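You operate a simulated robot arm through the tools that you are given. There is no shell and no other tool.

The job below is to be done with a simulated two-armed robot. You get a single attempt, and the scene is never put back.

## Task
Spin-test the green wheel; when it has stopped, sort it by the result.
Fine: under the lid with the word on the display; shut the lid.

It is judged by the outcome, as a careful person would: the job done as asked, and still so three seconds after it is handed in. It fails if anything else is knocked over, pushed out of place, dropped, spilled or broken. Lids that push on must go on centred and level and be pressed home; caps that screw on are set level and turned clockwise until they are tight.

## Robot
Two 7-joint arms with two-finger parallel grippers on one trunk that stands fixed in place. Base frame: the origin is at the foot of the trunk, x ahead of it, y to its left, z up; the work surface is at about z = 0.84. Units: m, degrees, N and s.
The left shoulder is at [0.07, 0.163, 1.245], the right one opposite. With the tool pointing down near the work surface each hand reaches from about 0.36 to 0.88 m from the base axis, measured 20 degrees to its own side. Payload 3.43 kg a hand.
Tool frame (each hand has its own): the origin (TCP) lies between the finger pads and is the grasp point; the fingertips stand 0.034 m ahead of it; z points along the fingers, y is the line along which they close. Largest opening 0.128 m; finger width 0.024, thickness 0.012; the body of the gripper, 0.048 by 0.13 m, starts 0.096 m behind the TCP.
Orientation is told as [roll, pitch, yaw] about the base's x, y, z axes, in that order, counted from this pose: with the fingers straight down and closing along the base's y, the tool's x points along the base's -x, its y along +y and its z along -z.

## Interface
- The arms move only by the tool move_arm. It takes "left_commands", "right_commands" or both (then of equal length, played together; a hand with none holds still); each is a list of rows, each an object (a shift or turn left out is 0, a gripper value left out holds the last) with "offset": the shift along the tool's x, y, z in m, a list of three; "rot": the turn, a rotation vector about the tool's x, y, z in rad, a list of three; "hand": the finger opening in m, from 0 to 0.128. In form: [{"offset": [dx, dy, dz], "rot": [ax, ay, az], "hand": hand}, ...]. A call has 1 to 20 rows; each row shifts and turns the commanded pose from where the row before left it, along the tool's axes as they then stand. Each row takes 0.2 s and may step no farther than 0.05 m and 8.6 degrees from the row before; otherwise, or with a gripper value out of range, the whole call is refused. Where a pose cannot be reached the arm comes as near as it can. A force on the tool above 40 N (or 10 N above the force at the start of the call, whichever is more), or a blocked arm, ends the call early, and 0.2 s more pass. The fingers move at their own pace (about 0.153 m/s each) and stop on an object; they squeeze with about 34 N. The grip force told is the motor's: it shows also when the fingers shut on nothing. Time passes only in rows, and 0.2 s behind the last, so rows that do not move let the fingers close. The reply holds the time, the measured pose of the TCP, the force on the tool along the base axes, the opening and the grip force, in the units named above and with some noise, with the torque about the TCP (base axes, N m) and any sound that the robot's microphone picked up.
- Cameras (640 x 400 px; columns grow to the right, rows downward): "scene" is now at [0.116, 0.0527, 1.4744]; the picture's right is [0.55, -0.84, 0.00], its down [-0.55, -0.36, -0.76] and it looks along [0.63, 0.42, -0.65] (base axes); focal length 321 px, centre (320, 200). "left" rides on the left gripper at [0.076, 0.011, -0.16] in its tool frame; the picture's right is [-0.15, 0.99, 0.00], its down [-0.88, -0.13, -0.46] and it looks along [-0.45, -0.07, 0.89] (tool axes); focal length 234 px, centre (320, 200). "right" rides on the right gripper at [0.076, -0.011, -0.16] in its tool frame; the picture's right is [0.15, 0.99, 0.00], its down [-0.88, 0.13, -0.46] and it looks along [-0.45, 0.07, 0.89] (tool axes); focal length 234 px, centre (320, 200). There is no depth. A picture from a camera that has moved, and an enlarged one, comes with that camera's place and axes in the base frame and with its lens. The place of the scene camera against the robot may be out by one fixed shift of up to 0.012 m in any direction.
- snapshot(camera): a new picture of that camera. It takes no simulated time.
- slide_trunk(by): slides the trunk up (or, below 0, down) by that many m; the arms and the scene camera ride with it, the base frame stays. It gives what a move gives, with no picture.
- pan_tilt(pan, tilt): turns the head with the scene camera to pan (to the left, within 86 degrees either way) and tilt (down, from -29 to 69), counted from straight ahead of the robot. It gives what a move gives.
- close_up(camera, box): a new picture of the part [left, top, right, bottom] of that camera's present view, enlarged. It takes no simulated time.
- hand_in(): hands the job in; it is judged then, once.

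Places have to be worked out from the pictures, the camera data and where the tool is seen. Open the grippers and draw the arms clear of the work before you hand the job in, unless the task says otherwise.

The tools are called after ">>>" by a JSON object that holds its "fn" and its "kwargs". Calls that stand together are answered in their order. move_arm: Moves the arms, as the interface text tells. Its arguments: {"type":"object","properties":{"left_commands":{"type":"array"},"right_commands":{"type":"array"}},"required":[]} The other tools are called the same way: slide_trunk (by) moves the trunk up or down; pan_tilt (pan, tilt) turns the head that bears the scene camera; snapshot (camera) takes a picture; close_up (camera, box) takes an enlarged picture of a part of a camera's view; hand_in () hands the job in.

At the start:

```text
time_s: 0.0
left_eef_pos: [0.4813, 0.5669, 1.1098]
left_orientation: [0.0, 0.0, 0.0]
left_wrist_force: [-0.1, -0.4, -0.2]
left_torque: [-0.01, 0.01, 0.0]
left_width: 0.1281
left_finger_force: 0.1
right_eef_pos: [0.5152, 0.0748, 1.1341]
right_orientation: [0.0, 0.0, 0.0]
right_wrist_force: [-0.7, -0.9, -0.8]
right_torque: [-0.03, 0.0, 0.03]
right_width: 0.1282
right_finger_force: 0.0
trunk travel left (down, up): [-0.725, 0.215]
head pan, tilt (commanded): [33.3, 40.7]
```

scene: 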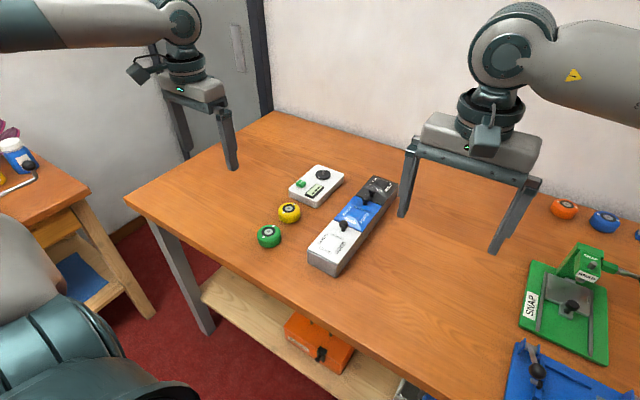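
right: 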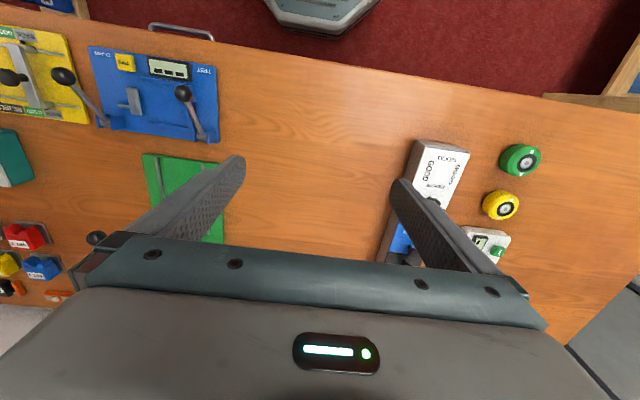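
left: 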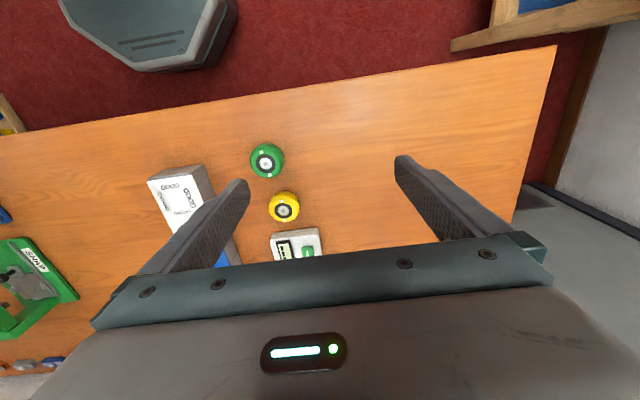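

I see a green wheel, a yellow wheel, a white device with a display and a spindle, and a box with lids. I'll take enlarged views first.

>>> {"fn": "close_up", "kwargs": {"camera": "scene", "box": [240, 150, 420, 280]}}

>>> {"fn": "close_up", "kwargs": {"camera": "scene", "box": [280, 155, 360, 215]}}

>>> {"fn": "snapshot", "kwargs": {"camera": "scene"}}

>>> {"fn": "close_up", "kwargs": {"camera": "right", "box": [370, 120, 570, 270]}}

>>> {"fn": "close_up", "kwargs": {"camera": "left", "box": [140, 130, 340, 270]}}

```text
3.08 times, centred on (330, 215) of scene
camera zoom: at [0.116, 0.0527, 1.4744], right [0.55, -0.84, 0.0], down [-0.55, -0.36, -0.76], along [0.63, 0.42, -0.65], focal length 987 px, centre (289, 154)
```

zoom: 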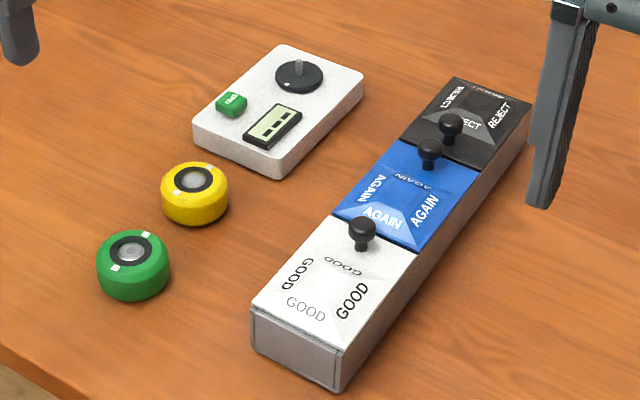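

```text
6.67 times, centred on (320, 185) of scene
camera zoom: at [0.116, 0.0527, 1.4744], right [0.55, -0.84, 0.0], down [-0.55, -0.36, -0.76], along [0.63, 0.42, -0.65], focal length 2139 px, centre (320, 300)
```

zoom: 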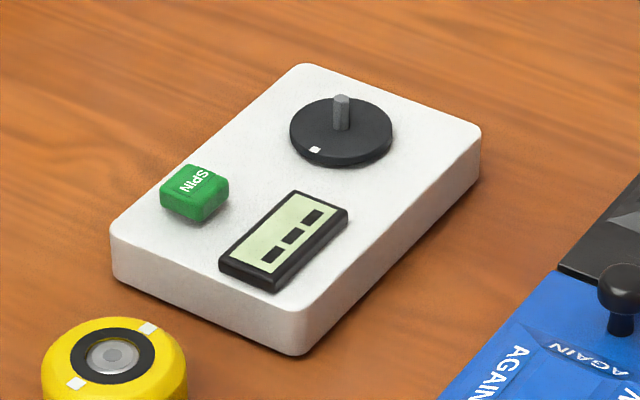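

```text
taken
camera scene: at [0.116, 0.0527, 1.4744], right [0.55, -0.84, 0.0], down [-0.55, -0.36, -0.76], along [0.63, 0.42, -0.65], focal length 321 px, centre (320, 200)
```

scene: 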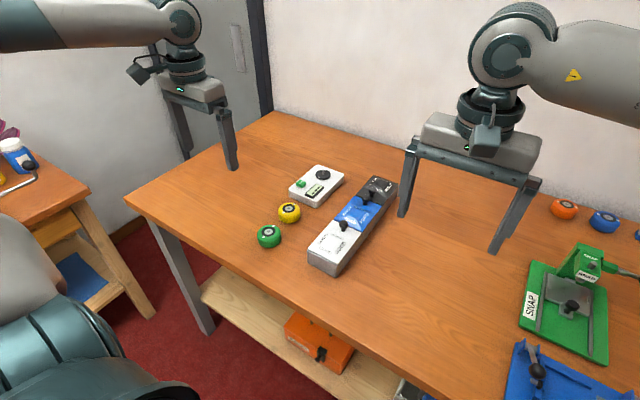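

```text
2.67 times, centred on (470, 195) of right
camera zoom: at [0.4403, 0.0647, 1.2935], right [-0.15, 0.99, 0.0], down [0.88, 0.13, 0.46], along [0.45, 0.07, -0.89], focal length 624 px, centre (-80, 213)
```

zoom: 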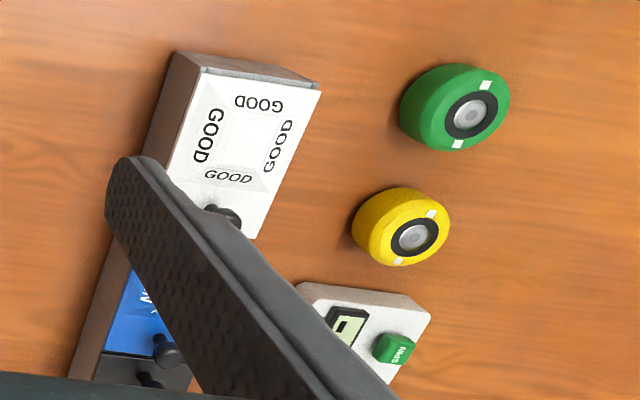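

```text
2.86 times, centred on (240, 200) of left
camera zoom: at [0.4046, 0.5778, 1.27], right [0.15, 0.99, 0.0], down [0.88, -0.13, 0.46], along [0.45, -0.07, -0.89], focal length 669 px, centre (549, 200)
```

zoom: 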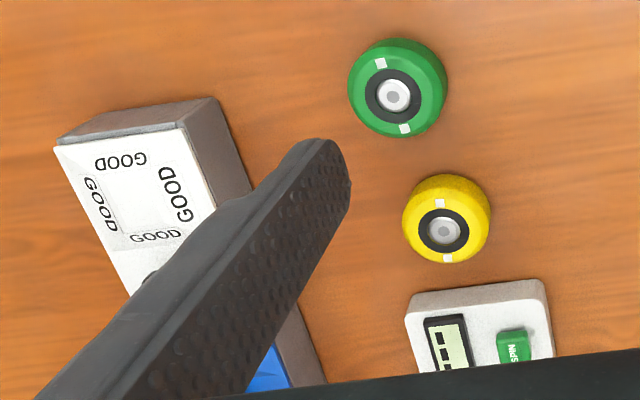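

The wrist cameras triangulate the green wheel's hub top to about (0.518, 0.464, 0.874). I'll move the right arm aside and slide the left arm forward at height, to see the tester and the lids clearly.

>>> {"fn": "move_arm", "kwargs": {"left_commands": [{"offset": [-0.033, -0.025, 0]}, {"offset": [-0.033, -0.025, 0]}, {"offset": [-0.033, -0.025, 0]}, {"offset": [-0.033, -0.025, 0]}, {"offset": [-0.033, -0.025, 0]}, {"offset": [-0.033, -0.025, 0]}, {"offset": [0, 0, 0]}], "right_commands": [{"offset": [0, -0.045, 0]}, {"offset": [0, -0.045, 0]}, {"offset": [0, -0.045, 0]}, {"offset": [0, -0.045, 0]}, {"offset": [0, -0.045, 0]}, {"offset": [0, -0.045, 0]}, {"offset": [0, 0, 0]}]}}

>>> {"fn": "snapshot", "kwargs": {"camera": "left"}}

>>> {"fn": "snapshot", "kwargs": {"camera": "scene"}}

>>> {"fn": "close_up", "kwargs": {"camera": "scene", "box": [300, 165, 410, 285]}}

```text
time_s: 1.6
left_eef_pos: [0.6777, 0.4174, 1.1087]
left_orientation: [-0.1, 0.0, 0.1]
left_wrist_force: [0.2, -0.3, 0.3]
left_torque: [-0.02, -0.01, 0.0]
left_width: 0.1282
left_finger_force: 0.1
right_eef_pos: [0.5154, -0.1939, 1.1332]
right_orientation: [-0.2, -0.1, 0.0]
right_wrist_force: [-0.4, -0.4, -0.5]
right_torque: [-0.05, 0.0, 0.03]
right_width: 0.1278
right_finger_force: 0.0
trunk travel left (down, up): [-0.725, 0.215]
head pan, tilt (commanded): [33.3, 40.7]
```

```text
taken
camera left: at [0.602, 0.4288, 1.2691], right [0.15, 0.99, 0.0], down [0.88, -0.13, 0.46], along [0.45, -0.07, -0.89], focal length 234 px, centre (320, 200)
```

left: 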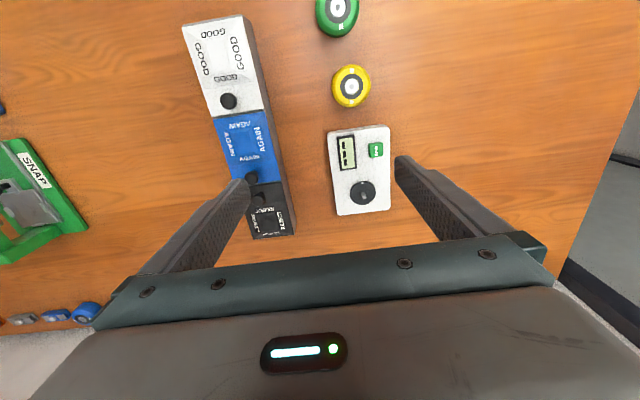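

```text
taken
camera scene: at [0.1154, 0.0543, 1.4744], right [0.55, -0.84, 0.0], down [-0.55, -0.36, -0.76], along [0.63, 0.41, -0.65], focal length 321 px, centre (320, 200)
```

scene: 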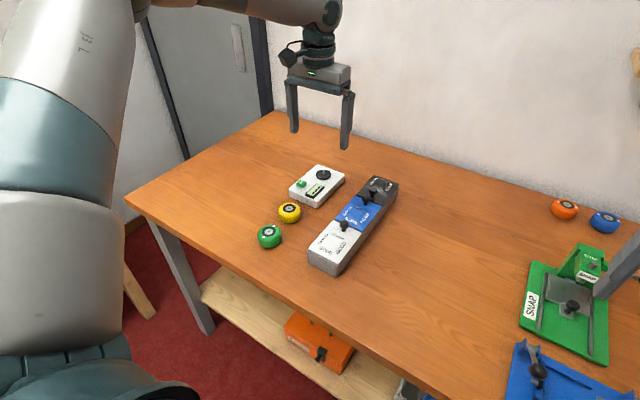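

```text
3.33 times, centred on (355, 225) of scene
camera zoom: at [0.1154, 0.0543, 1.4744], right [0.55, -0.84, 0.0], down [-0.55, -0.36, -0.76], along [0.63, 0.41, -0.65], focal length 1070 px, centre (203, 117)
```

zoom: 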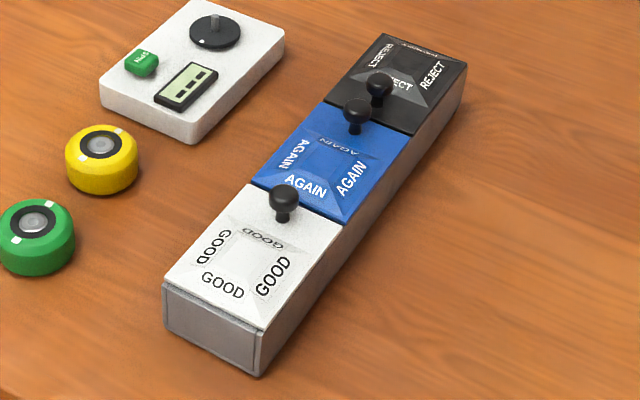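

Now a detailed close-up from the left wrist camera of the tester and the lid box.

>>> {"fn": "close_up", "kwargs": {"camera": "left", "box": [170, 0, 310, 245]}}

>>> {"fn": "close_up", "kwargs": {"camera": "left", "box": [300, 0, 420, 230]}}

>>> {"fn": "close_up", "kwargs": {"camera": "left", "box": [320, 120, 400, 220]}}

>>> {"fn": "close_up", "kwargs": {"camera": "left", "box": [230, 150, 310, 250]}}

>>> {"fn": "close_up", "kwargs": {"camera": "right", "box": [0, 0, 320, 200]}}

```text
1.63 times, centred on (240, 122) of left
camera zoom: at [0.602, 0.4288, 1.2691], right [0.15, 0.99, 0.0], down [0.88, -0.13, 0.46], along [0.45, -0.07, -0.89], focal length 382 px, centre (451, 326)
```

zoom: 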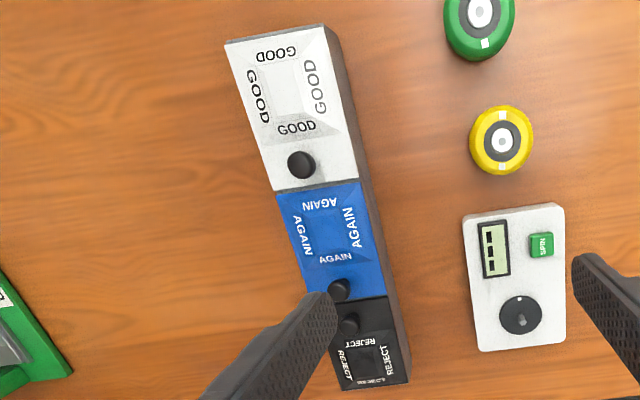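

```text
1.74 times, centred on (360, 115) of left
camera zoom: at [0.602, 0.4288, 1.2691], right [0.15, 0.99, 0.0], down [0.88, -0.13, 0.46], along [0.45, -0.07, -0.89], focal length 407 px, centre (250, 348)
```

zoom: 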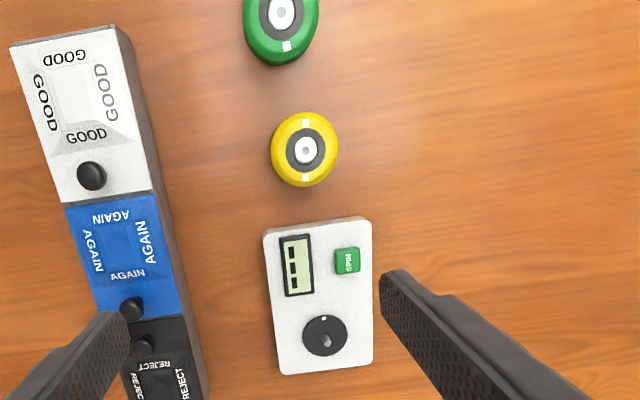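

```text
4.00 times, centred on (360, 170) of left
camera zoom: at [0.602, 0.4288, 1.2691], right [0.15, 0.99, 0.0], down [0.88, -0.13, 0.46], along [0.45, -0.07, -0.89], focal length 937 px, centre (160, 320)
```

zoom: 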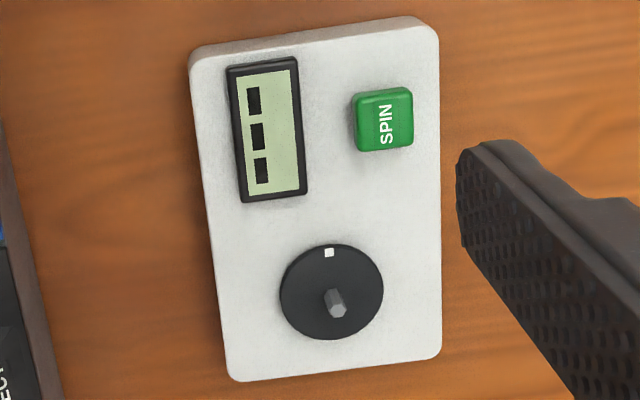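

```text
4.00 times, centred on (270, 200) of left
camera zoom: at [0.602, 0.4288, 1.2691], right [0.15, 0.99, 0.0], down [0.88, -0.13, 0.46], along [0.45, -0.07, -0.89], focal length 937 px, centre (520, 200)
```

zoom: 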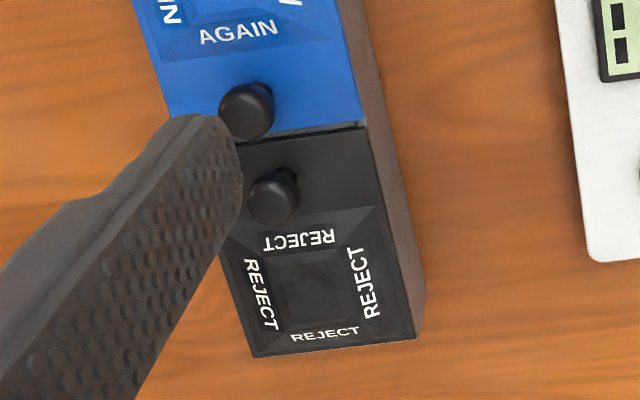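

```text
2.00 times, centred on (160, 100) of right
camera zoom: at [0.4392, -0.2038, 1.2932], right [-0.15, 0.99, 0.0], down [0.88, 0.13, 0.46], along [0.45, 0.07, -0.89], focal length 468 px, centre (640, 400)
```

zoom: 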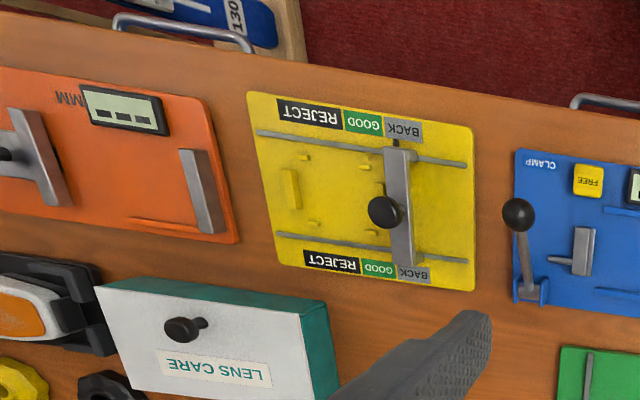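

The tester's spindle is at about (0.80, 0.48) and the SPIN button at about (0.718, 0.507). The three-lid box runs along x at y≈0.30, with the GOOD knob near (0.603, 0.30). The spindle may be at the edge of reach, so I'll test it empty-handed well above the device.

>>> {"fn": "move_arm", "kwargs": {"left_commands": [{"offset": [-0.0244, 0.0126, 0.0298]}, {"offset": [-0.0244, 0.0126, 0.0298]}, {"offset": [-0.0244, 0.0126, 0.0298]}, {"offset": [-0.0244, 0.0126, 0.0298]}, {"offset": [-0.0244, 0.0126, 0.0298]}, {"offset": [0, 0, 0]}, {"offset": [0, 0, 0]}]}}

>>> {"fn": "snapshot", "kwargs": {"camera": "left"}}

>>> {"fn": "snapshot", "kwargs": {"camera": "scene"}}

```text
time_s: 3.2
left_eef_pos: [0.7275, 0.4764, 0.991]
left_orientation: [0.1, 0.0, 0.0]
left_wrist_force: [0.0, -0.5, 0.1]
left_torque: [0.01, -0.03, -0.02]
left_width: 0.128
left_finger_force: 0.1
left hand out of reach, approached as far as the arm can: row 3, 4, 5
right_eef_pos: [0.5155, -0.1957, 1.1337]
right_orientation: [0.0, 0.1, -0.1]
right_wrist_force: [-0.2, 0.1, 0.7]
right_torque: [-0.02, 0.0, 0.03]
right_width: 0.1279
right_finger_force: 0.1
trunk travel left (down, up): [-0.725, 0.215]
head pan, tilt (commanded): [33.3, 40.7]
```

```text
taken
camera left: at [0.6509, 0.4872, 1.1516], right [0.15, 0.99, 0.0], down [0.88, -0.13, 0.46], along [0.45, -0.07, -0.89], focal length 234 px, centre (320, 200)
```

left: 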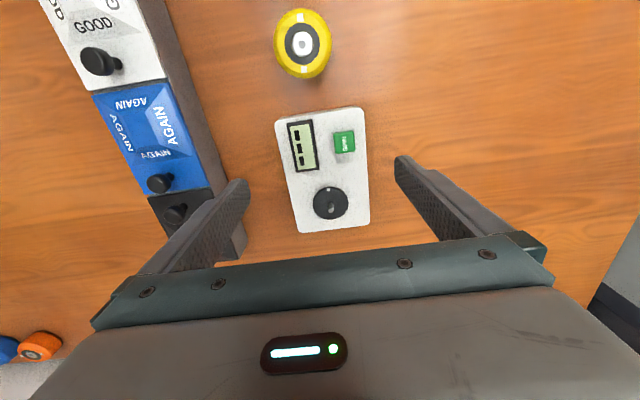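

```text
taken
camera scene: at [0.116, 0.0528, 1.4744], right [0.55, -0.84, 0.0], down [-0.55, -0.36, -0.76], along [0.63, 0.42, -0.65], focal length 321 px, centre (320, 200)
```

scene: 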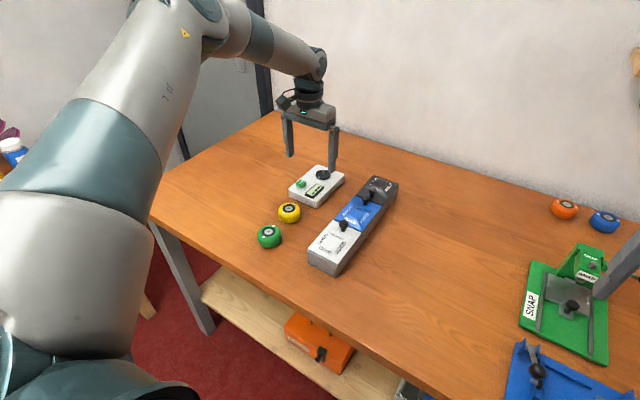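

A vertical tool falls about 7 cm short of the spindle at this height. I'll raise the trunk a little and see whether the reach improves.

>>> {"fn": "slide_trunk", "kwargs": {"by": 0.1}}

>>> {"fn": "move_arm", "kwargs": {"left_commands": [{"offset": [0, 0, 0.04]}, {"offset": [0, 0, 0.04]}, {"offset": [0, 0, 0.02]}, {"offset": [0, 0, 0.0]}]}}

```text
time_s: 4.5
left_eef_pos: [0.7281, 0.4755, 1.0924]
left_orientation: [0.1, 0.0, 0.0]
left_wrist_force: [-0.5, 0.5, -0.2]
left_torque: [-0.04, 0.03, 0.0]
left_width: 0.1281
left_finger_force: 0.0
right_eef_pos: [0.5165, -0.1947, 1.2323]
right_orientation: [0.0, -0.1, -0.1]
right_wrist_force: [0.5, 0.1, -0.6]
right_torque: [0.02, -0.01, -0.01]
right_width: 0.1281
right_finger_force: 0.0
trunk travel left (down, up): [-0.825, 0.115]
head pan, tilt (commanded): [33.3, 40.7]
```

```text
time_s: 5.5
left_eef_pos: [0.6855, 0.4748, 1.0196]
left_orientation: [0.0, -0.1, 0.0]
left_wrist_force: [0.0, 0.5, 0.8]
left_torque: [-0.04, 0.0, 0.0]
left_width: 0.1279
left_finger_force: 0.1
left hand out of reach, approached as far as the arm can: row 1, 2, 3
right_eef_pos: [0.5148, -0.1954, 1.2341]
right_orientation: [0.0, 0.0, 0.0]
right_wrist_force: [-0.3, 1.1, -0.3]
right_torque: [0.02, 0.01, -0.01]
right_width: 0.1279
right_finger_force: 0.1
trunk travel left (down, up): [-0.825, 0.115]
head pan, tilt (commanded): [33.3, 40.7]
```

Raising the trunk made it worse, so lowering it should help. I'll lift both hands relative to the trunk first, then lower the trunk so they stay well above the table.

>>> {"fn": "move_arm", "kwargs": {"left_commands": [{"offset": [0, 0, -0.045]}, {"offset": [0, 0, -0.045]}, {"offset": [0, 0, -0.045]}, {"offset": [0, 0, -0.045]}, {"offset": [0, 0, -0.045]}, {"offset": [0, 0, 0]}], "right_commands": [{"offset": [0, 0, -0.04]}, {"offset": [0, 0, -0.04]}, {"offset": [0, 0, -0.04]}, {"offset": [0, 0, -0.04]}, {"offset": [0, 0, -0.04]}, {"offset": [0, 0, 0]}]}}

```text
time_s: 6.9
left_eef_pos: [0.6867, 0.4733, 1.2456]
left_orientation: [0.0, -0.1, -0.1]
left_wrist_force: [0.4, 0.3, 0.5]
left_torque: [0.03, 0.02, 0.01]
left_width: 0.1279
left_finger_force: 0.2
right_eef_pos: [0.5195, -0.1972, 1.4319]
right_orientation: [-0.1, 0.1, 0.0]
right_wrist_force: [-0.1, -0.1, -0.3]
right_torque: [0.0, 0.03, 0.0]
right_width: 0.1282
right_finger_force: 0.2
trunk travel left (down, up): [-0.825, 0.115]
head pan, tilt (commanded): [33.3, 40.7]
```

Both hands are high (left z=1.246, right z=1.432). I'll lower the trunk by 0.25 m, which brings them to about 1.0 and 1.18.

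>>> {"fn": "slide_trunk", "kwargs": {"by": -0.25}}

>>> {"fn": "move_arm", "kwargs": {"left_commands": [{"offset": [-0.037, 0.001, 0]}, {"offset": [-0.037, 0.001, 0]}, {"offset": [-0.037, 0.001, 0]}, {"offset": [0, 0, 0]}]}}

>>> {"fn": "snapshot", "kwargs": {"camera": "scene"}}

```text
time_s: 9.5
left_eef_pos: [0.6851, 0.4741, 0.9961]
left_orientation: [0.1, -0.1, 0.1]
left_wrist_force: [0.1, 0.2, -0.4]
left_torque: [0.01, 0.03, 0.05]
left_width: 0.128
left_finger_force: 0.1
right_eef_pos: [0.5184, -0.1971, 1.182]
right_orientation: [0.0, 0.0, 0.0]
right_wrist_force: [0.2, -0.6, -0.1]
right_torque: [-0.01, 0.03, 0.01]
right_width: 0.1277
right_finger_force: 0.0
trunk travel left (down, up): [-0.575, 0.365]
head pan, tilt (commanded): [33.3, 40.7]
```

```text
time_s: 10.5
left_eef_pos: [0.7602, 0.4732, 0.9968]
left_orientation: [0.0, -0.2, -0.1]
left_wrist_force: [0.5, -0.5, -0.7]
left_torque: [-0.01, 0.0, -0.02]
left_width: 0.1279
left_finger_force: 0.0
left hand out of reach, approached as far as the arm can: row 3
right_eef_pos: [0.5194, -0.1972, 1.1813]
right_orientation: [0.0, 0.1, -0.1]
right_wrist_force: [0.2, 0.1, -0.8]
right_torque: [0.01, 0.05, -0.02]
right_width: 0.128
right_finger_force: 0.1
trunk travel left (down, up): [-0.575, 0.365]
head pan, tilt (commanded): [33.3, 40.7]
```

```text
taken
camera scene: at [0.1167, 0.052, 1.3243], right [0.55, -0.84, 0.0], down [-0.55, -0.36, -0.76], along [0.63, 0.42, -0.65], focal length 321 px, centre (320, 200)
```

scene: 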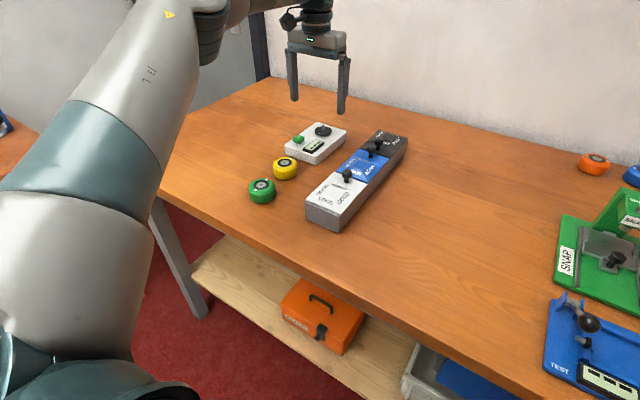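

The reach improved but is still about 4 cm short with a vertical tool. Gripping along y lets me tilt the tool about its closing axis, fingers pointing outward, and keep the wheel level. I'll test a 30° tilt.

>>> {"fn": "move_arm", "kwargs": {"left_commands": [{"offset": [0.03, 0, -0.02], "rot": [0, -0.131, 0]}, {"rot": [0, -0.131, 0]}, {"rot": [0, -0.131, 0]}, {"rot": [0, -0.131, 0]}, {"offset": [0, 0, 0]}]}}

```text
time_s: 11.7
left_eef_pos: [0.7309, 0.4739, 1.0154]
left_orientation: [0.0, -30.1, 0.1]
left_wrist_force: [1.2, 0.8, -0.8]
left_torque: [0.0, 0.05, -0.01]
left_width: 0.1279
left_finger_force: 0.0
right_eef_pos: [0.5199, -0.1964, 1.1815]
right_orientation: [-0.1, 0.0, -0.1]
right_wrist_force: [0.2, -0.2, 0.3]
right_torque: [0.03, 0.03, -0.03]
right_width: 0.1278
right_finger_force: 0.0
trunk travel left (down, up): [-0.575, 0.365]
head pan, tilt (commanded): [33.3, 40.7]
```

The tilt works. Now I'll check that the pose above the spindle (0.80, 0.48, 0.95) can be reached with this tilt.

>>> {"fn": "move_arm", "kwargs": {"left_commands": [{"offset": [-0.0091, 0.002, 0.0303]}, {"offset": [-0.0091, 0.002, 0.0303]}, {"offset": [-0.0091, 0.002, 0.0303]}, {"offset": [0, 0, 0]}]}}

>>> {"fn": "snapshot", "kwargs": {"camera": "left"}}

>>> {"fn": "snapshot", "kwargs": {"camera": "scene"}}

```text
time_s: 12.7
left_eef_pos: [0.7992, 0.4802, 0.951]
left_orientation: [-0.1, -30.2, 0.1]
left_wrist_force: [0.2, 0.1, 0.4]
left_torque: [0.0, -0.02, -0.03]
left_width: 0.128
left_finger_force: 0.0
right_eef_pos: [0.5182, -0.1973, 1.1832]
right_orientation: [-0.1, 0.0, 0.0]
right_wrist_force: [-0.3, 0.8, 0.1]
right_torque: [-0.02, 0.01, 0.02]
right_width: 0.1278
right_finger_force: 0.1
trunk travel left (down, up): [-0.575, 0.365]
head pan, tilt (commanded): [33.3, 40.7]
```

```text
taken
camera left: at [0.6524, 0.4916, 1.0512], right [0.13, 0.99, 0.07], down [0.53, -0.13, 0.84], along [0.84, -0.07, -0.54], focal length 234 px, centre (320, 200)
```

left: 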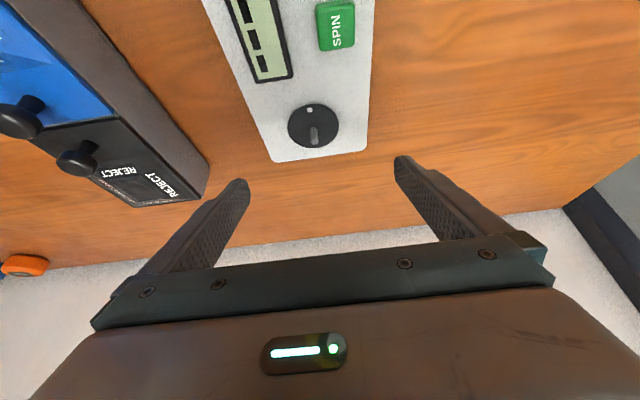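

```text
taken
camera scene: at [0.1153, 0.0525, 1.3245], right [0.55, -0.84, 0.0], down [-0.55, -0.36, -0.76], along [0.63, 0.42, -0.65], focal length 321 px, centre (320, 200)
```

scene: 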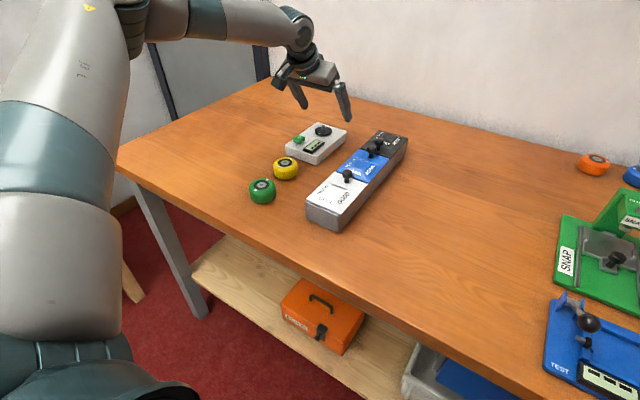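

The spindle is reachable with the 30° tilt. I'll take a close-up of the spindle to measure its position and height.

>>> {"fn": "close_up", "kwargs": {"camera": "left", "box": [260, 80, 380, 170]}}

>>> {"fn": "close_up", "kwargs": {"camera": "scene", "box": [230, 110, 350, 210]}}

```text
4.44 times, centred on (320, 125) of left
camera zoom: at [0.6524, 0.4916, 1.0512], right [0.13, 0.99, 0.07], down [0.53, -0.13, 0.84], along [0.84, -0.07, -0.54], focal length 1041 px, centre (320, 533)
```

zoom: 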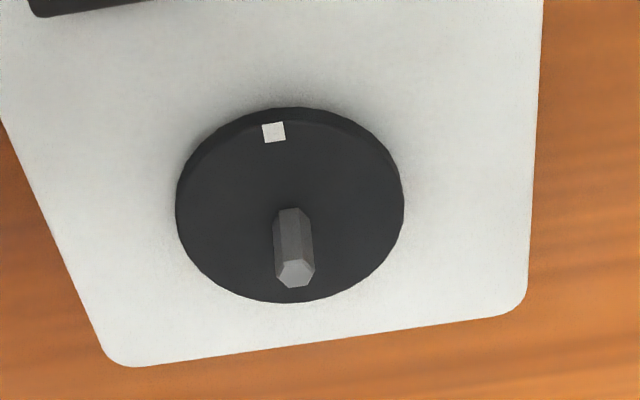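

```text
4.00 times, centred on (290, 160) of scene
camera zoom: at [0.1153, 0.0525, 1.3245], right [0.55, -0.84, 0.0], down [-0.55, -0.36, -0.76], along [0.63, 0.42, -0.65], focal length 1284 px, centre (440, 360)
```

zoom: 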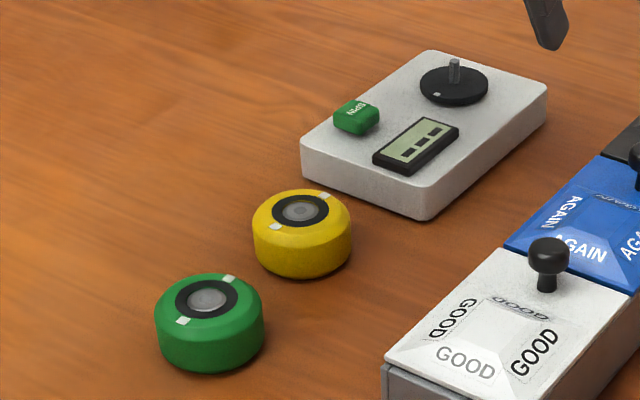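

The spindle is a hexagonal pin, about 8 mm across, with its top at about (0.797, 0.479, 0.895) and the disc top at about 0.875. The wheel's bore may be hexagonal too, so I'll go back over the green wheel with a vertical tool and inspect it.

>>> {"fn": "move_arm", "kwargs": {"left_commands": [{"offset": [-0.025, 0, -0.042]}, {"offset": [-0.025, 0, -0.042]}, {"offset": [0.039, -0.0027, -0.0225]}, {"offset": [0.039, -0.0027, -0.0225]}, {"offset": [0.039, -0.0027, -0.0225]}, {"offset": [0.039, -0.0027, -0.0225]}, {"offset": [0.039, -0.0027, -0.0225]}, {"offset": [0.039, -0.0027, -0.0225]}, {"rot": [0, 0.131, 0]}, {"rot": [0, 0.131, 0]}, {"rot": [0, 0.131, 0]}, {"rot": [0, 0.131, 0]}, {"offset": [0, 0, 0]}]}}

>>> {"fn": "snapshot", "kwargs": {"camera": "left"}}

>>> {"fn": "snapshot", "kwargs": {"camera": "scene"}}

```text
time_s: 15.5
left_eef_pos: [0.529, 0.4647, 1.047]
left_orientation: [0.0, -0.1, 0.0]
left_wrist_force: [-1.0, 0.1, 0.1]
left_torque: [0.0, -0.02, 0.04]
left_width: 0.1278
left_finger_force: 0.1
right_eef_pos: [0.5167, -0.197, 1.1827]
right_orientation: [0.0, -0.1, 0.0]
right_wrist_force: [-1.1, 0.6, -0.4]
right_torque: [0.01, 0.01, 0.01]
right_width: 0.1281
right_finger_force: 0.1
trunk travel left (down, up): [-0.575, 0.365]
head pan, tilt (commanded): [33.3, 40.7]
```

```text
taken
camera left: at [0.4524, 0.476, 1.2078], right [0.15, 0.99, 0.0], down [0.88, -0.13, 0.46], along [0.45, -0.07, -0.89], focal length 234 px, centre (320, 200)
```

left: 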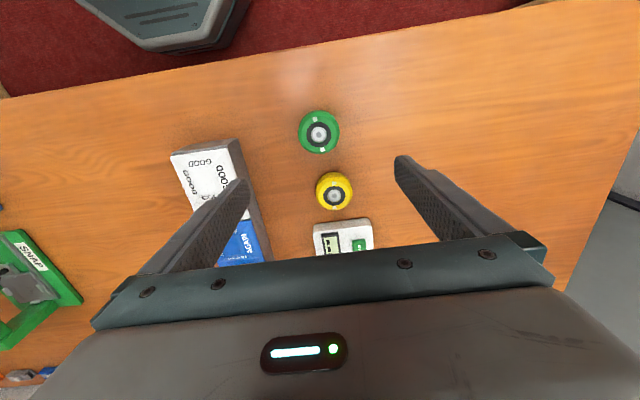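

```text
taken
camera scene: at [0.1148, 0.0532, 1.3245], right [0.55, -0.84, 0.0], down [-0.54, -0.36, -0.76], along [0.63, 0.42, -0.65], focal length 321 px, centre (320, 200)
```

scene: 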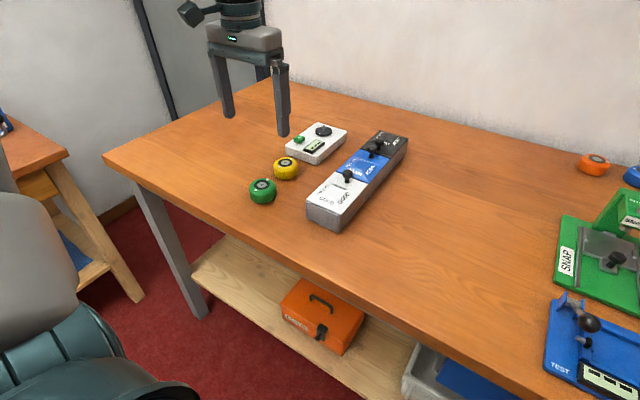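

>>> {"fn": "close_up", "kwargs": {"camera": "left", "box": [290, 100, 350, 160]}}

>>> {"fn": "close_up", "kwargs": {"camera": "left", "box": [280, 100, 380, 260]}}

>>> {"fn": "close_up", "kwargs": {"camera": "scene", "box": [240, 150, 310, 210]}}

```text
6.67 times, centred on (320, 130) of left
camera zoom: at [0.4524, 0.476, 1.2078], right [0.15, 0.99, 0.0], down [0.88, -0.13, 0.46], along [0.45, -0.07, -0.89], focal length 1561 px, centre (320, 667)
```

zoom: 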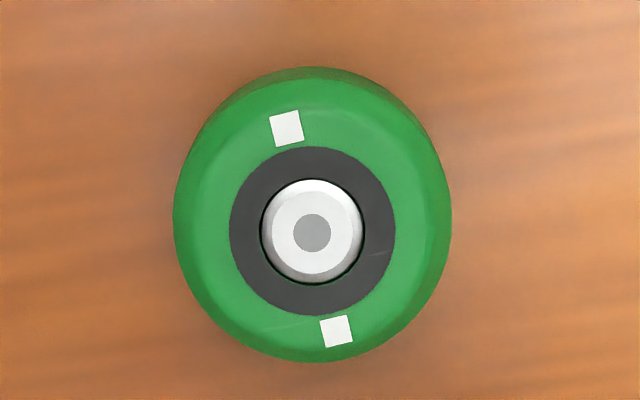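

```text
2.50 times, centred on (330, 180) of left
camera zoom: at [0.4524, 0.476, 1.2078], right [0.15, 0.99, 0.0], down [0.88, -0.13, 0.46], along [0.45, -0.07, -0.89], focal length 585 px, centre (295, 250)
```

zoom: 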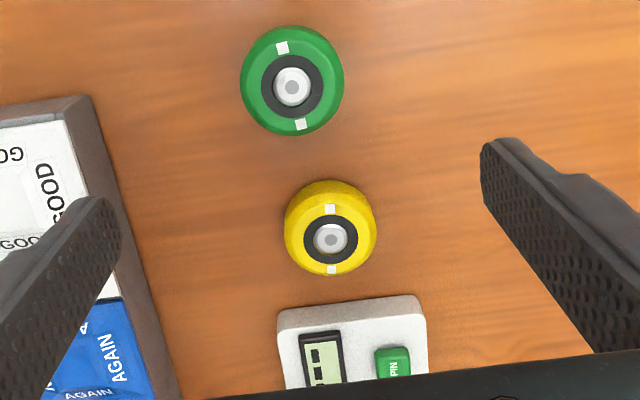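

```text
6.67 times, centred on (275, 180) of scene
camera zoom: at [0.1148, 0.0532, 1.3245], right [0.55, -0.84, 0.0], down [-0.54, -0.36, -0.76], along [0.63, 0.42, -0.65], focal length 2139 px, centre (620, 333)
```

zoom: 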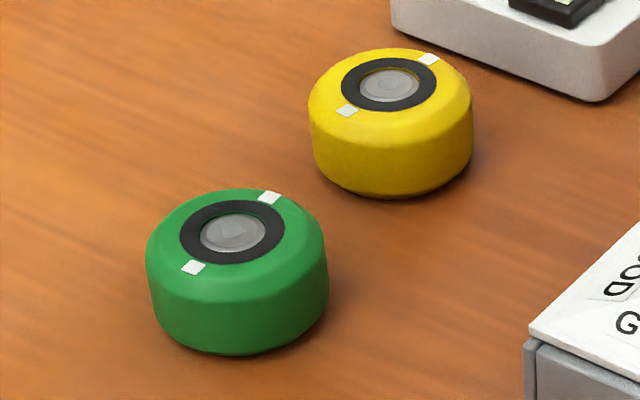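

The wheel's top shows a metal boss and two white marks lying about 5.4° from the x axis, while the disc's mark points along −x (about 0°). A hex bore underneath probably needs the marks aligned. I'll yaw the gripper 5.4° to match the wheel, tilt it 30°, and hover above the wheel.

>>> {"fn": "move_arm", "kwargs": {"left_commands": [{"rot": [0, 0, -0.094]}, {"rot": [0, -0.131, 0]}, {"rot": [0, -0.131, 0]}, {"rot": [0, -0.131, 0]}, {"rot": [0, -0.131, 0]}, {"offset": [0.0315, 0, 0.032]}, {"offset": [0.0315, 0, 0.032]}, {"offset": [0, 0, 0]}]}}

>>> {"fn": "snapshot", "kwargs": {"camera": "left"}}

>>> {"fn": "snapshot", "kwargs": {"camera": "scene"}}

```text
time_s: 17.3
left_eef_pos: [0.5088, 0.461, 0.9613]
left_orientation: [-0.1, -30.2, 5.4]
left_wrist_force: [0.4, 0.3, -0.3]
left_torque: [0.02, -0.03, 0.02]
left_width: 0.1281
left_finger_force: 0.0
right_eef_pos: [0.5185, -0.1975, 1.1818]
right_orientation: [0.0, 0.1, 0.0]
right_wrist_force: [0.3, -0.2, -0.3]
right_torque: [0.02, 0.0, 0.01]
right_width: 0.128
right_finger_force: 0.0
trunk travel left (down, up): [-0.575, 0.365]
head pan, tilt (commanded): [33.3, 40.7]
```

```text
taken
camera left: at [0.3618, 0.4587, 1.0623], right [0.03, 1.0, 0.07], down [0.54, -0.08, 0.84], along [0.84, 0.01, -0.54], focal length 234 px, centre (320, 200)
```

left: 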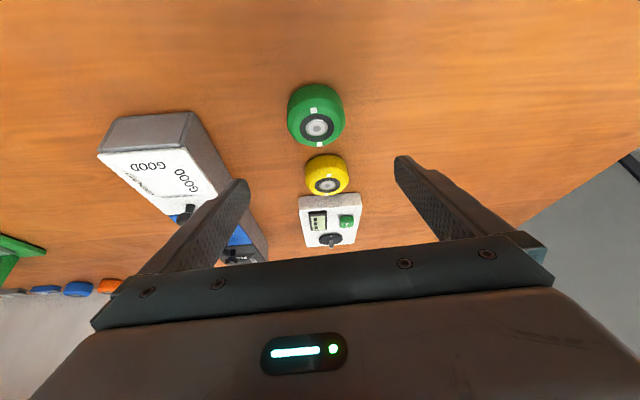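

```text
taken
camera scene: at [0.1158, 0.0518, 1.3244], right [0.55, -0.84, 0.0], down [-0.55, -0.36, -0.76], along [0.63, 0.42, -0.65], focal length 321 px, centre (320, 200)
```

scene: 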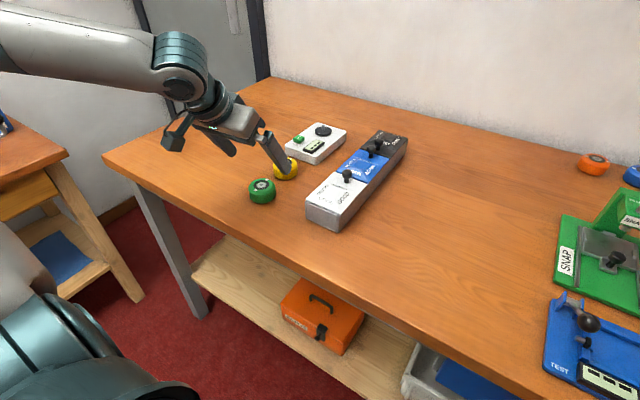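

The wheel's hub solves to about (0.5185, 0.4643), so the gripper is nearly centred. I'll lower straight down so the open fingers straddle the wheel, and check before closing.

>>> {"fn": "move_arm", "kwargs": {"left_commands": [{"offset": [0.0145, 0.0008, 0.0235]}, {"offset": [0.0145, 0.0008, 0.0235]}, {"offset": [0.0145, 0.0008, 0.0235]}, {"offset": [0, 0, 0]}]}}

>>> {"fn": "snapshot", "kwargs": {"camera": "left"}}

>>> {"fn": "close_up", "kwargs": {"camera": "scene", "box": [220, 110, 340, 220]}}

```text
time_s: 18.3
left_eef_pos: [0.5066, 0.4663, 0.8775]
left_orientation: [0.0, -30.2, 5.4]
left_wrist_force: [0.4, -0.4, 1.1]
left_torque: [0.01, -0.03, -0.01]
left_width: 0.128
left_finger_force: 0.0
right_eef_pos: [0.5185, -0.1974, 1.1822]
right_orientation: [0.0, 0.1, 0.0]
right_wrist_force: [-0.3, -0.5, 0.7]
right_torque: [0.03, -0.05, 0.0]
right_width: 0.128
right_finger_force: 0.0
trunk travel left (down, up): [-0.575, 0.365]
head pan, tilt (commanded): [33.3, 40.7]
```

```text
taken
camera left: at [0.359, 0.4628, 0.9781], right [0.03, 1.0, 0.07], down [0.54, -0.08, 0.84], along [0.84, 0.01, -0.54], focal length 234 px, centre (320, 200)
```

left: 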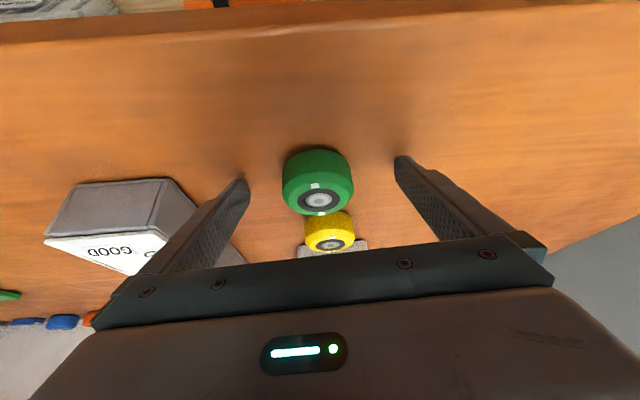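

```text
3.64 times, centred on (280, 165) of scene
camera zoom: at [0.1156, 0.0521, 1.3245], right [0.55, -0.84, 0.0], down [-0.55, -0.36, -0.76], along [0.63, 0.42, -0.65], focal length 1167 px, centre (466, 327)
```

zoom: 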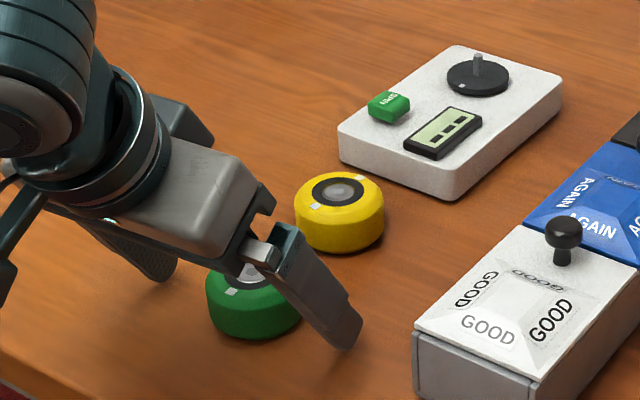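

The wheel sits centred between the open fingers, with the contact point about 25 mm ahead of the TCP as planned. I'll close on it.

>>> {"fn": "move_arm", "kwargs": {"left_commands": [{"hand": 0.04}, {"hand": 0.04}, {"hand": 0.04}, {"hand": 0.04}, {"hand": 0.04}]}}

>>> {"fn": "snapshot", "kwargs": {"camera": "left"}}

```text
time_s: 19.5
left_eef_pos: [0.5052, 0.4656, 0.8769]
left_orientation: [0.0, -30.2, 5.4]
left_wrist_force: [-1.1, 0.9, -0.4]
left_torque: [0.01, 0.03, -0.01]
left_width: 0.0589
left_finger_force: 33.6
right_eef_pos: [0.5179, -0.1969, 1.1822]
right_orientation: [0.0, 0.0, 0.0]
right_wrist_force: [-0.9, 0.8, -0.4]
right_torque: [0.0, -0.01, 0.03]
right_width: 0.1279
right_finger_force: 0.1
trunk travel left (down, up): [-0.575, 0.365]
head pan, tilt (commanded): [33.3, 40.7]
```

```text
taken
camera left: at [0.3593, 0.4632, 0.9779], right [0.03, 1.0, 0.07], down [0.54, -0.08, 0.84], along [0.84, 0.01, -0.54], focal length 234 px, centre (320, 200)
```

left: 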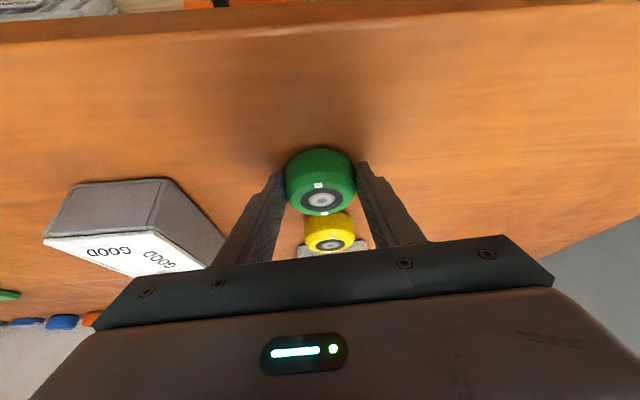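

The wheel is gripped (width 0.059, 34 N). I'll take a reference close-up, then lift straight up about 12 cm.

>>> {"fn": "close_up", "kwargs": {"camera": "left", "box": [270, 140, 370, 260]}}

>>> {"fn": "move_arm", "kwargs": {"left_commands": [{"offset": [-0.01, 0, -0.0173]}, {"offset": [-0.0167, 0, -0.029]}, {"offset": [-0.0167, 0, -0.029]}, {"offset": [-0.0167, 0, -0.029]}, {"offset": [0, 0, 0]}]}}

>>> {"fn": "snapshot", "kwargs": {"camera": "scene"}}

>>> {"fn": "close_up", "kwargs": {"camera": "left", "box": [270, 140, 370, 260]}}

```text
3.33 times, centred on (320, 200) of left
camera zoom: at [0.3593, 0.4632, 0.9779], right [0.03, 1.0, 0.07], down [0.54, -0.08, 0.84], along [0.84, 0.01, -0.54], focal length 781 px, centre (320, 200)
```

zoom: 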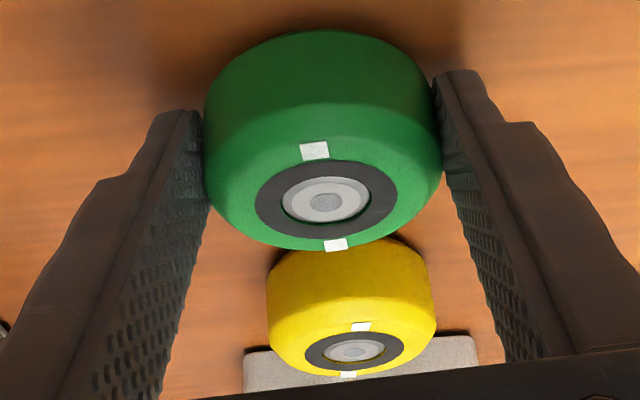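

```text
time_s: 20.7
left_eef_pos: [0.5047, 0.464, 0.9985]
left_orientation: [0.0, -30.1, 5.3]
left_wrist_force: [0.8, 0.2, -0.5]
left_torque: [-0.01, 0.0, -0.01]
left_width: 0.04
left_finger_force: 0.0
right_eef_pos: [0.5167, -0.1971, 1.1828]
right_orientation: [-0.1, -0.1, 0.0]
right_wrist_force: [-0.4, 0.1, -0.1]
right_torque: [-0.02, 0.01, 0.01]
right_width: 0.1279
right_finger_force: 0.0
trunk travel left (down, up): [-0.575, 0.365]
head pan, tilt (commanded): [33.3, 40.7]
```

```text
taken
camera scene: at [0.1164, 0.053, 1.3243], right [0.55, -0.84, 0.0], down [-0.55, -0.36, -0.76], along [0.63, 0.42, -0.65], focal length 321 px, centre (320, 200)
```

scene: 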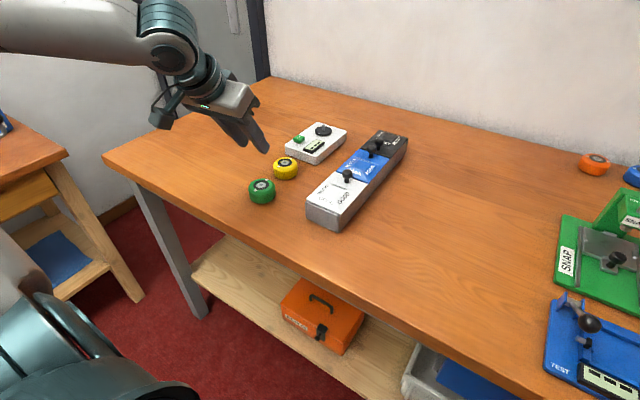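

```text
3.33 times, centred on (320, 200) of left
camera zoom: at [0.3585, 0.4617, 1.0997], right [0.03, 1.0, 0.07], down [0.54, -0.08, 0.84], along [0.84, 0.01, -0.54], focal length 781 px, centre (320, 200)
```

zoom: 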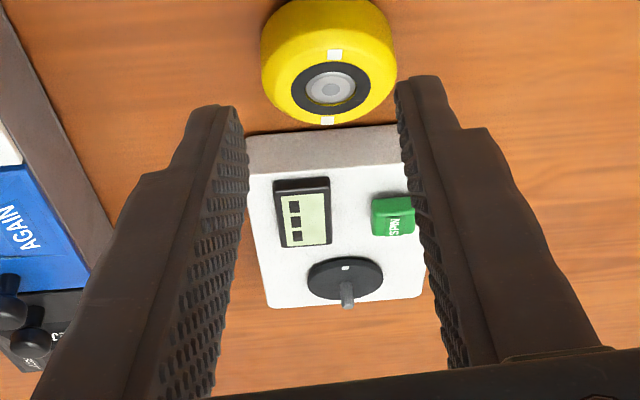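

The wheel slipped out of the grip on the lift: the fingers closed to 0.04, and the wheel still stands where it was. I'll look closely at it before trying again.

>>> {"fn": "close_up", "kwargs": {"camera": "scene", "box": [230, 140, 310, 220]}}

>>> {"fn": "snapshot", "kwargs": {"camera": "left"}}

```text
5.00 times, centred on (270, 180) of scene
camera zoom: at [0.1164, 0.053, 1.3243], right [0.55, -0.84, 0.0], down [-0.55, -0.36, -0.76], along [0.63, 0.42, -0.65], focal length 1604 px, centre (570, 300)
```

zoom: 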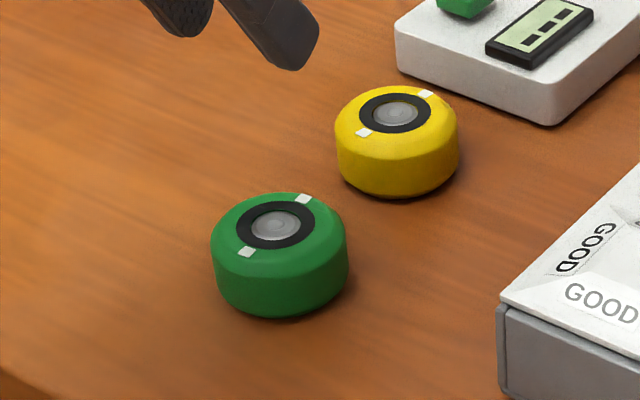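

```text
taken
camera left: at [0.3585, 0.4617, 1.0997], right [0.03, 1.0, 0.07], down [0.54, -0.08, 0.84], along [0.84, 0.01, -0.54], focal length 234 px, centre (320, 200)
```

left: 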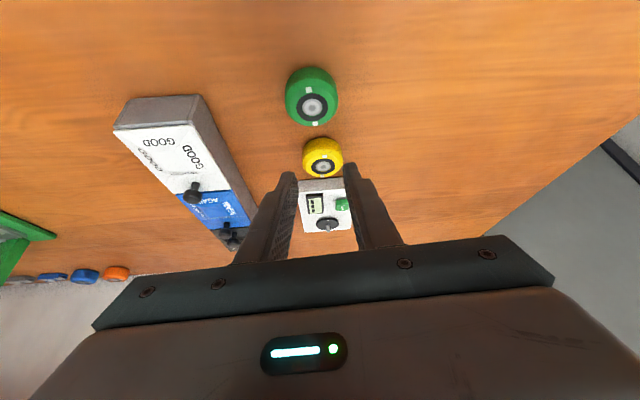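

The wheel is upright and unmoved at about (0.518, 0.464), so it simply slid out. I'll open, go back down to the same place, grip again, and test-lift in very small steps while watching the width and force.

>>> {"fn": "move_arm", "kwargs": {"left_commands": [{"hand": 0.128}, {"hand": 0.128}, {"offset": [0.02, -0.0003, 0.0354]}, {"offset": [0.02, -0.0003, 0.0354]}, {"offset": [0.0195, -0.0003, 0.0344]}, {"offset": [0, 0, 0]}]}}

>>> {"fn": "close_up", "kwargs": {"camera": "left", "box": [220, 120, 420, 250]}}

>>> {"fn": "close_up", "kwargs": {"camera": "scene", "box": [220, 130, 320, 220]}}

```text
time_s: 22.1
left_eef_pos: [0.5056, 0.4638, 0.8782]
left_orientation: [0.1, -30.2, 5.4]
left_wrist_force: [-0.3, 0.2, -0.7]
left_torque: [0.05, -0.01, 0.01]
left_width: 0.1278
left_finger_force: 0.0
right_eef_pos: [0.5187, -0.1971, 1.1823]
right_orientation: [0.0, -0.1, 0.0]
right_wrist_force: [0.1, -0.6, 0.4]
right_torque: [0.01, 0.0, 0.02]
right_width: 0.1283
right_finger_force: 0.0
trunk travel left (down, up): [-0.575, 0.365]
head pan, tilt (commanded): [33.3, 40.7]
```

```text
3.08 times, centred on (320, 185) of left
camera zoom: at [0.36, 0.461, 0.9789], right [0.03, 1.0, 0.07], down [0.54, -0.08, 0.84], along [0.84, 0.01, -0.54], focal length 720 px, centre (320, 246)
```

zoom: 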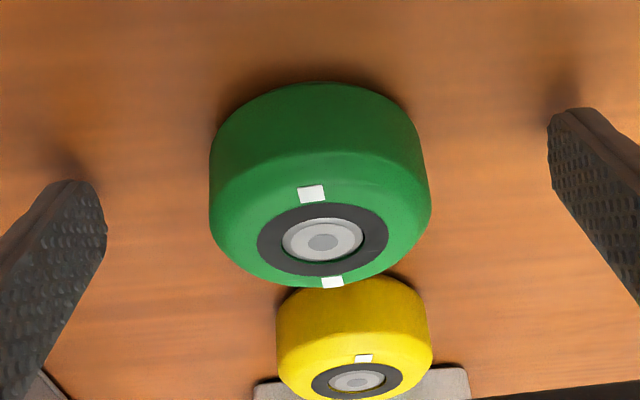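

```text
4.44 times, centred on (270, 175) of scene
camera zoom: at [0.1154, 0.0522, 1.3245], right [0.55, -0.84, 0.0], down [-0.55, -0.36, -0.76], along [0.63, 0.42, -0.65], focal length 1426 px, centre (542, 311)
```

zoom: 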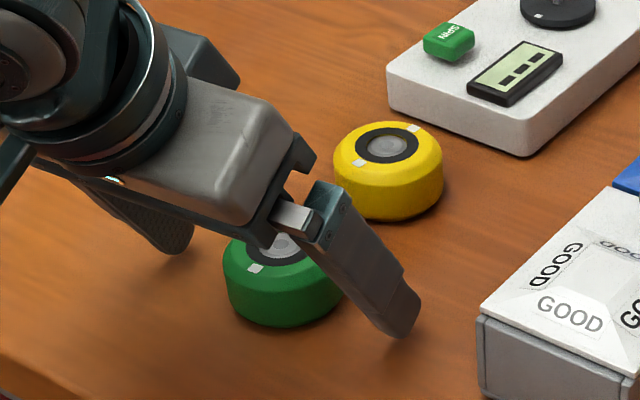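

The fingers again straddle the wheel near the table. I'll close firmly and then lift just 5 mm, slowly.

>>> {"fn": "move_arm", "kwargs": {"left_commands": [{"hand": 0.0}, {"hand": 0.0}, {"hand": 0.0}, {"hand": 0.0}, {"hand": 0.0}, {"hand": 0.0}]}}

>>> {"fn": "move_arm", "kwargs": {"left_commands": [{"offset": [-0.0005, 0, -0.00087]}, {"offset": [-0.0005, 0, -0.00087]}, {"offset": [-0.0005, 0, -0.00087]}, {"offset": [-0.0005, 0, -0.00087]}, {"offset": [-0.0005, 0, -0.00087]}]}}

>>> {"fn": "close_up", "kwargs": {"camera": "left", "box": [220, 120, 420, 250]}}

>>> {"fn": "close_up", "kwargs": {"camera": "scene", "box": [220, 130, 320, 220]}}

```text
time_s: 23.5
left_eef_pos: [0.5075, 0.4655, 0.8771]
left_orientation: [0.0, -30.2, 5.3]
left_wrist_force: [0.0, 0.0, -0.4]
left_torque: [-0.01, 0.02, 0.0]
left_width: 0.0587
left_finger_force: 33.7
right_eef_pos: [0.5183, -0.1971, 1.1817]
right_orientation: [0.0, 0.0, 0.0]
right_wrist_force: [-0.7, -0.8, 0.0]
right_torque: [0.02, 0.02, 0.04]
right_width: 0.1281
right_finger_force: 0.1
trunk travel left (down, up): [-0.575, 0.365]
head pan, tilt (commanded): [33.3, 40.7]
```

```text
time_s: 24.7
left_eef_pos: [0.5088, 0.4629, 0.8829]
left_orientation: [0.0, -30.2, 5.5]
left_wrist_force: [0.3, 0.0, -1.5]
left_torque: [0.0, 0.05, -0.02]
left_width: 0.0589
left_finger_force: 34.2
right_eef_pos: [0.5174, -0.197, 1.1818]
right_orientation: [-0.1, 0.1, -0.2]
right_wrist_force: [-0.8, 0.1, 0.1]
right_torque: [0.0, 0.02, -0.02]
right_width: 0.1278
right_finger_force: 0.0
trunk travel left (down, up): [-0.575, 0.365]
head pan, tilt (commanded): [33.3, 40.7]
```

```text
3.08 times, centred on (320, 185) of left
camera zoom: at [0.3607, 0.4612, 0.9837], right [0.03, 1.0, 0.07], down [0.54, -0.08, 0.84], along [0.84, 0.01, -0.54], focal length 720 px, centre (320, 246)
```

zoom: 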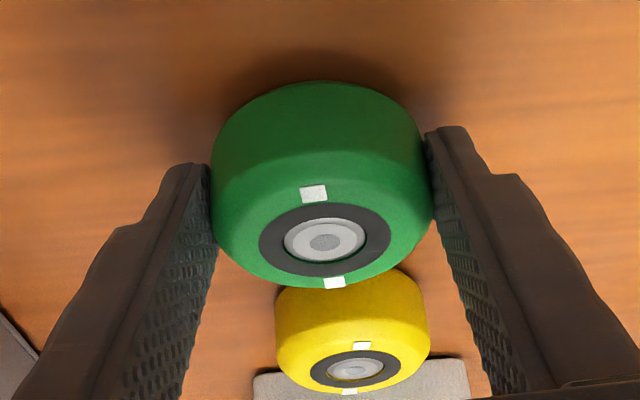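

```text
4.44 times, centred on (270, 175) of scene
camera zoom: at [0.1161, 0.0526, 1.3244], right [0.55, -0.84, 0.0], down [-0.55, -0.36, -0.76], along [0.63, 0.42, -0.65], focal length 1426 px, centre (542, 311)
```

zoom: 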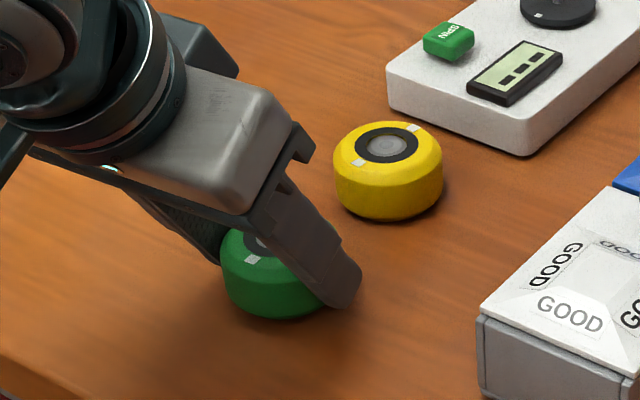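

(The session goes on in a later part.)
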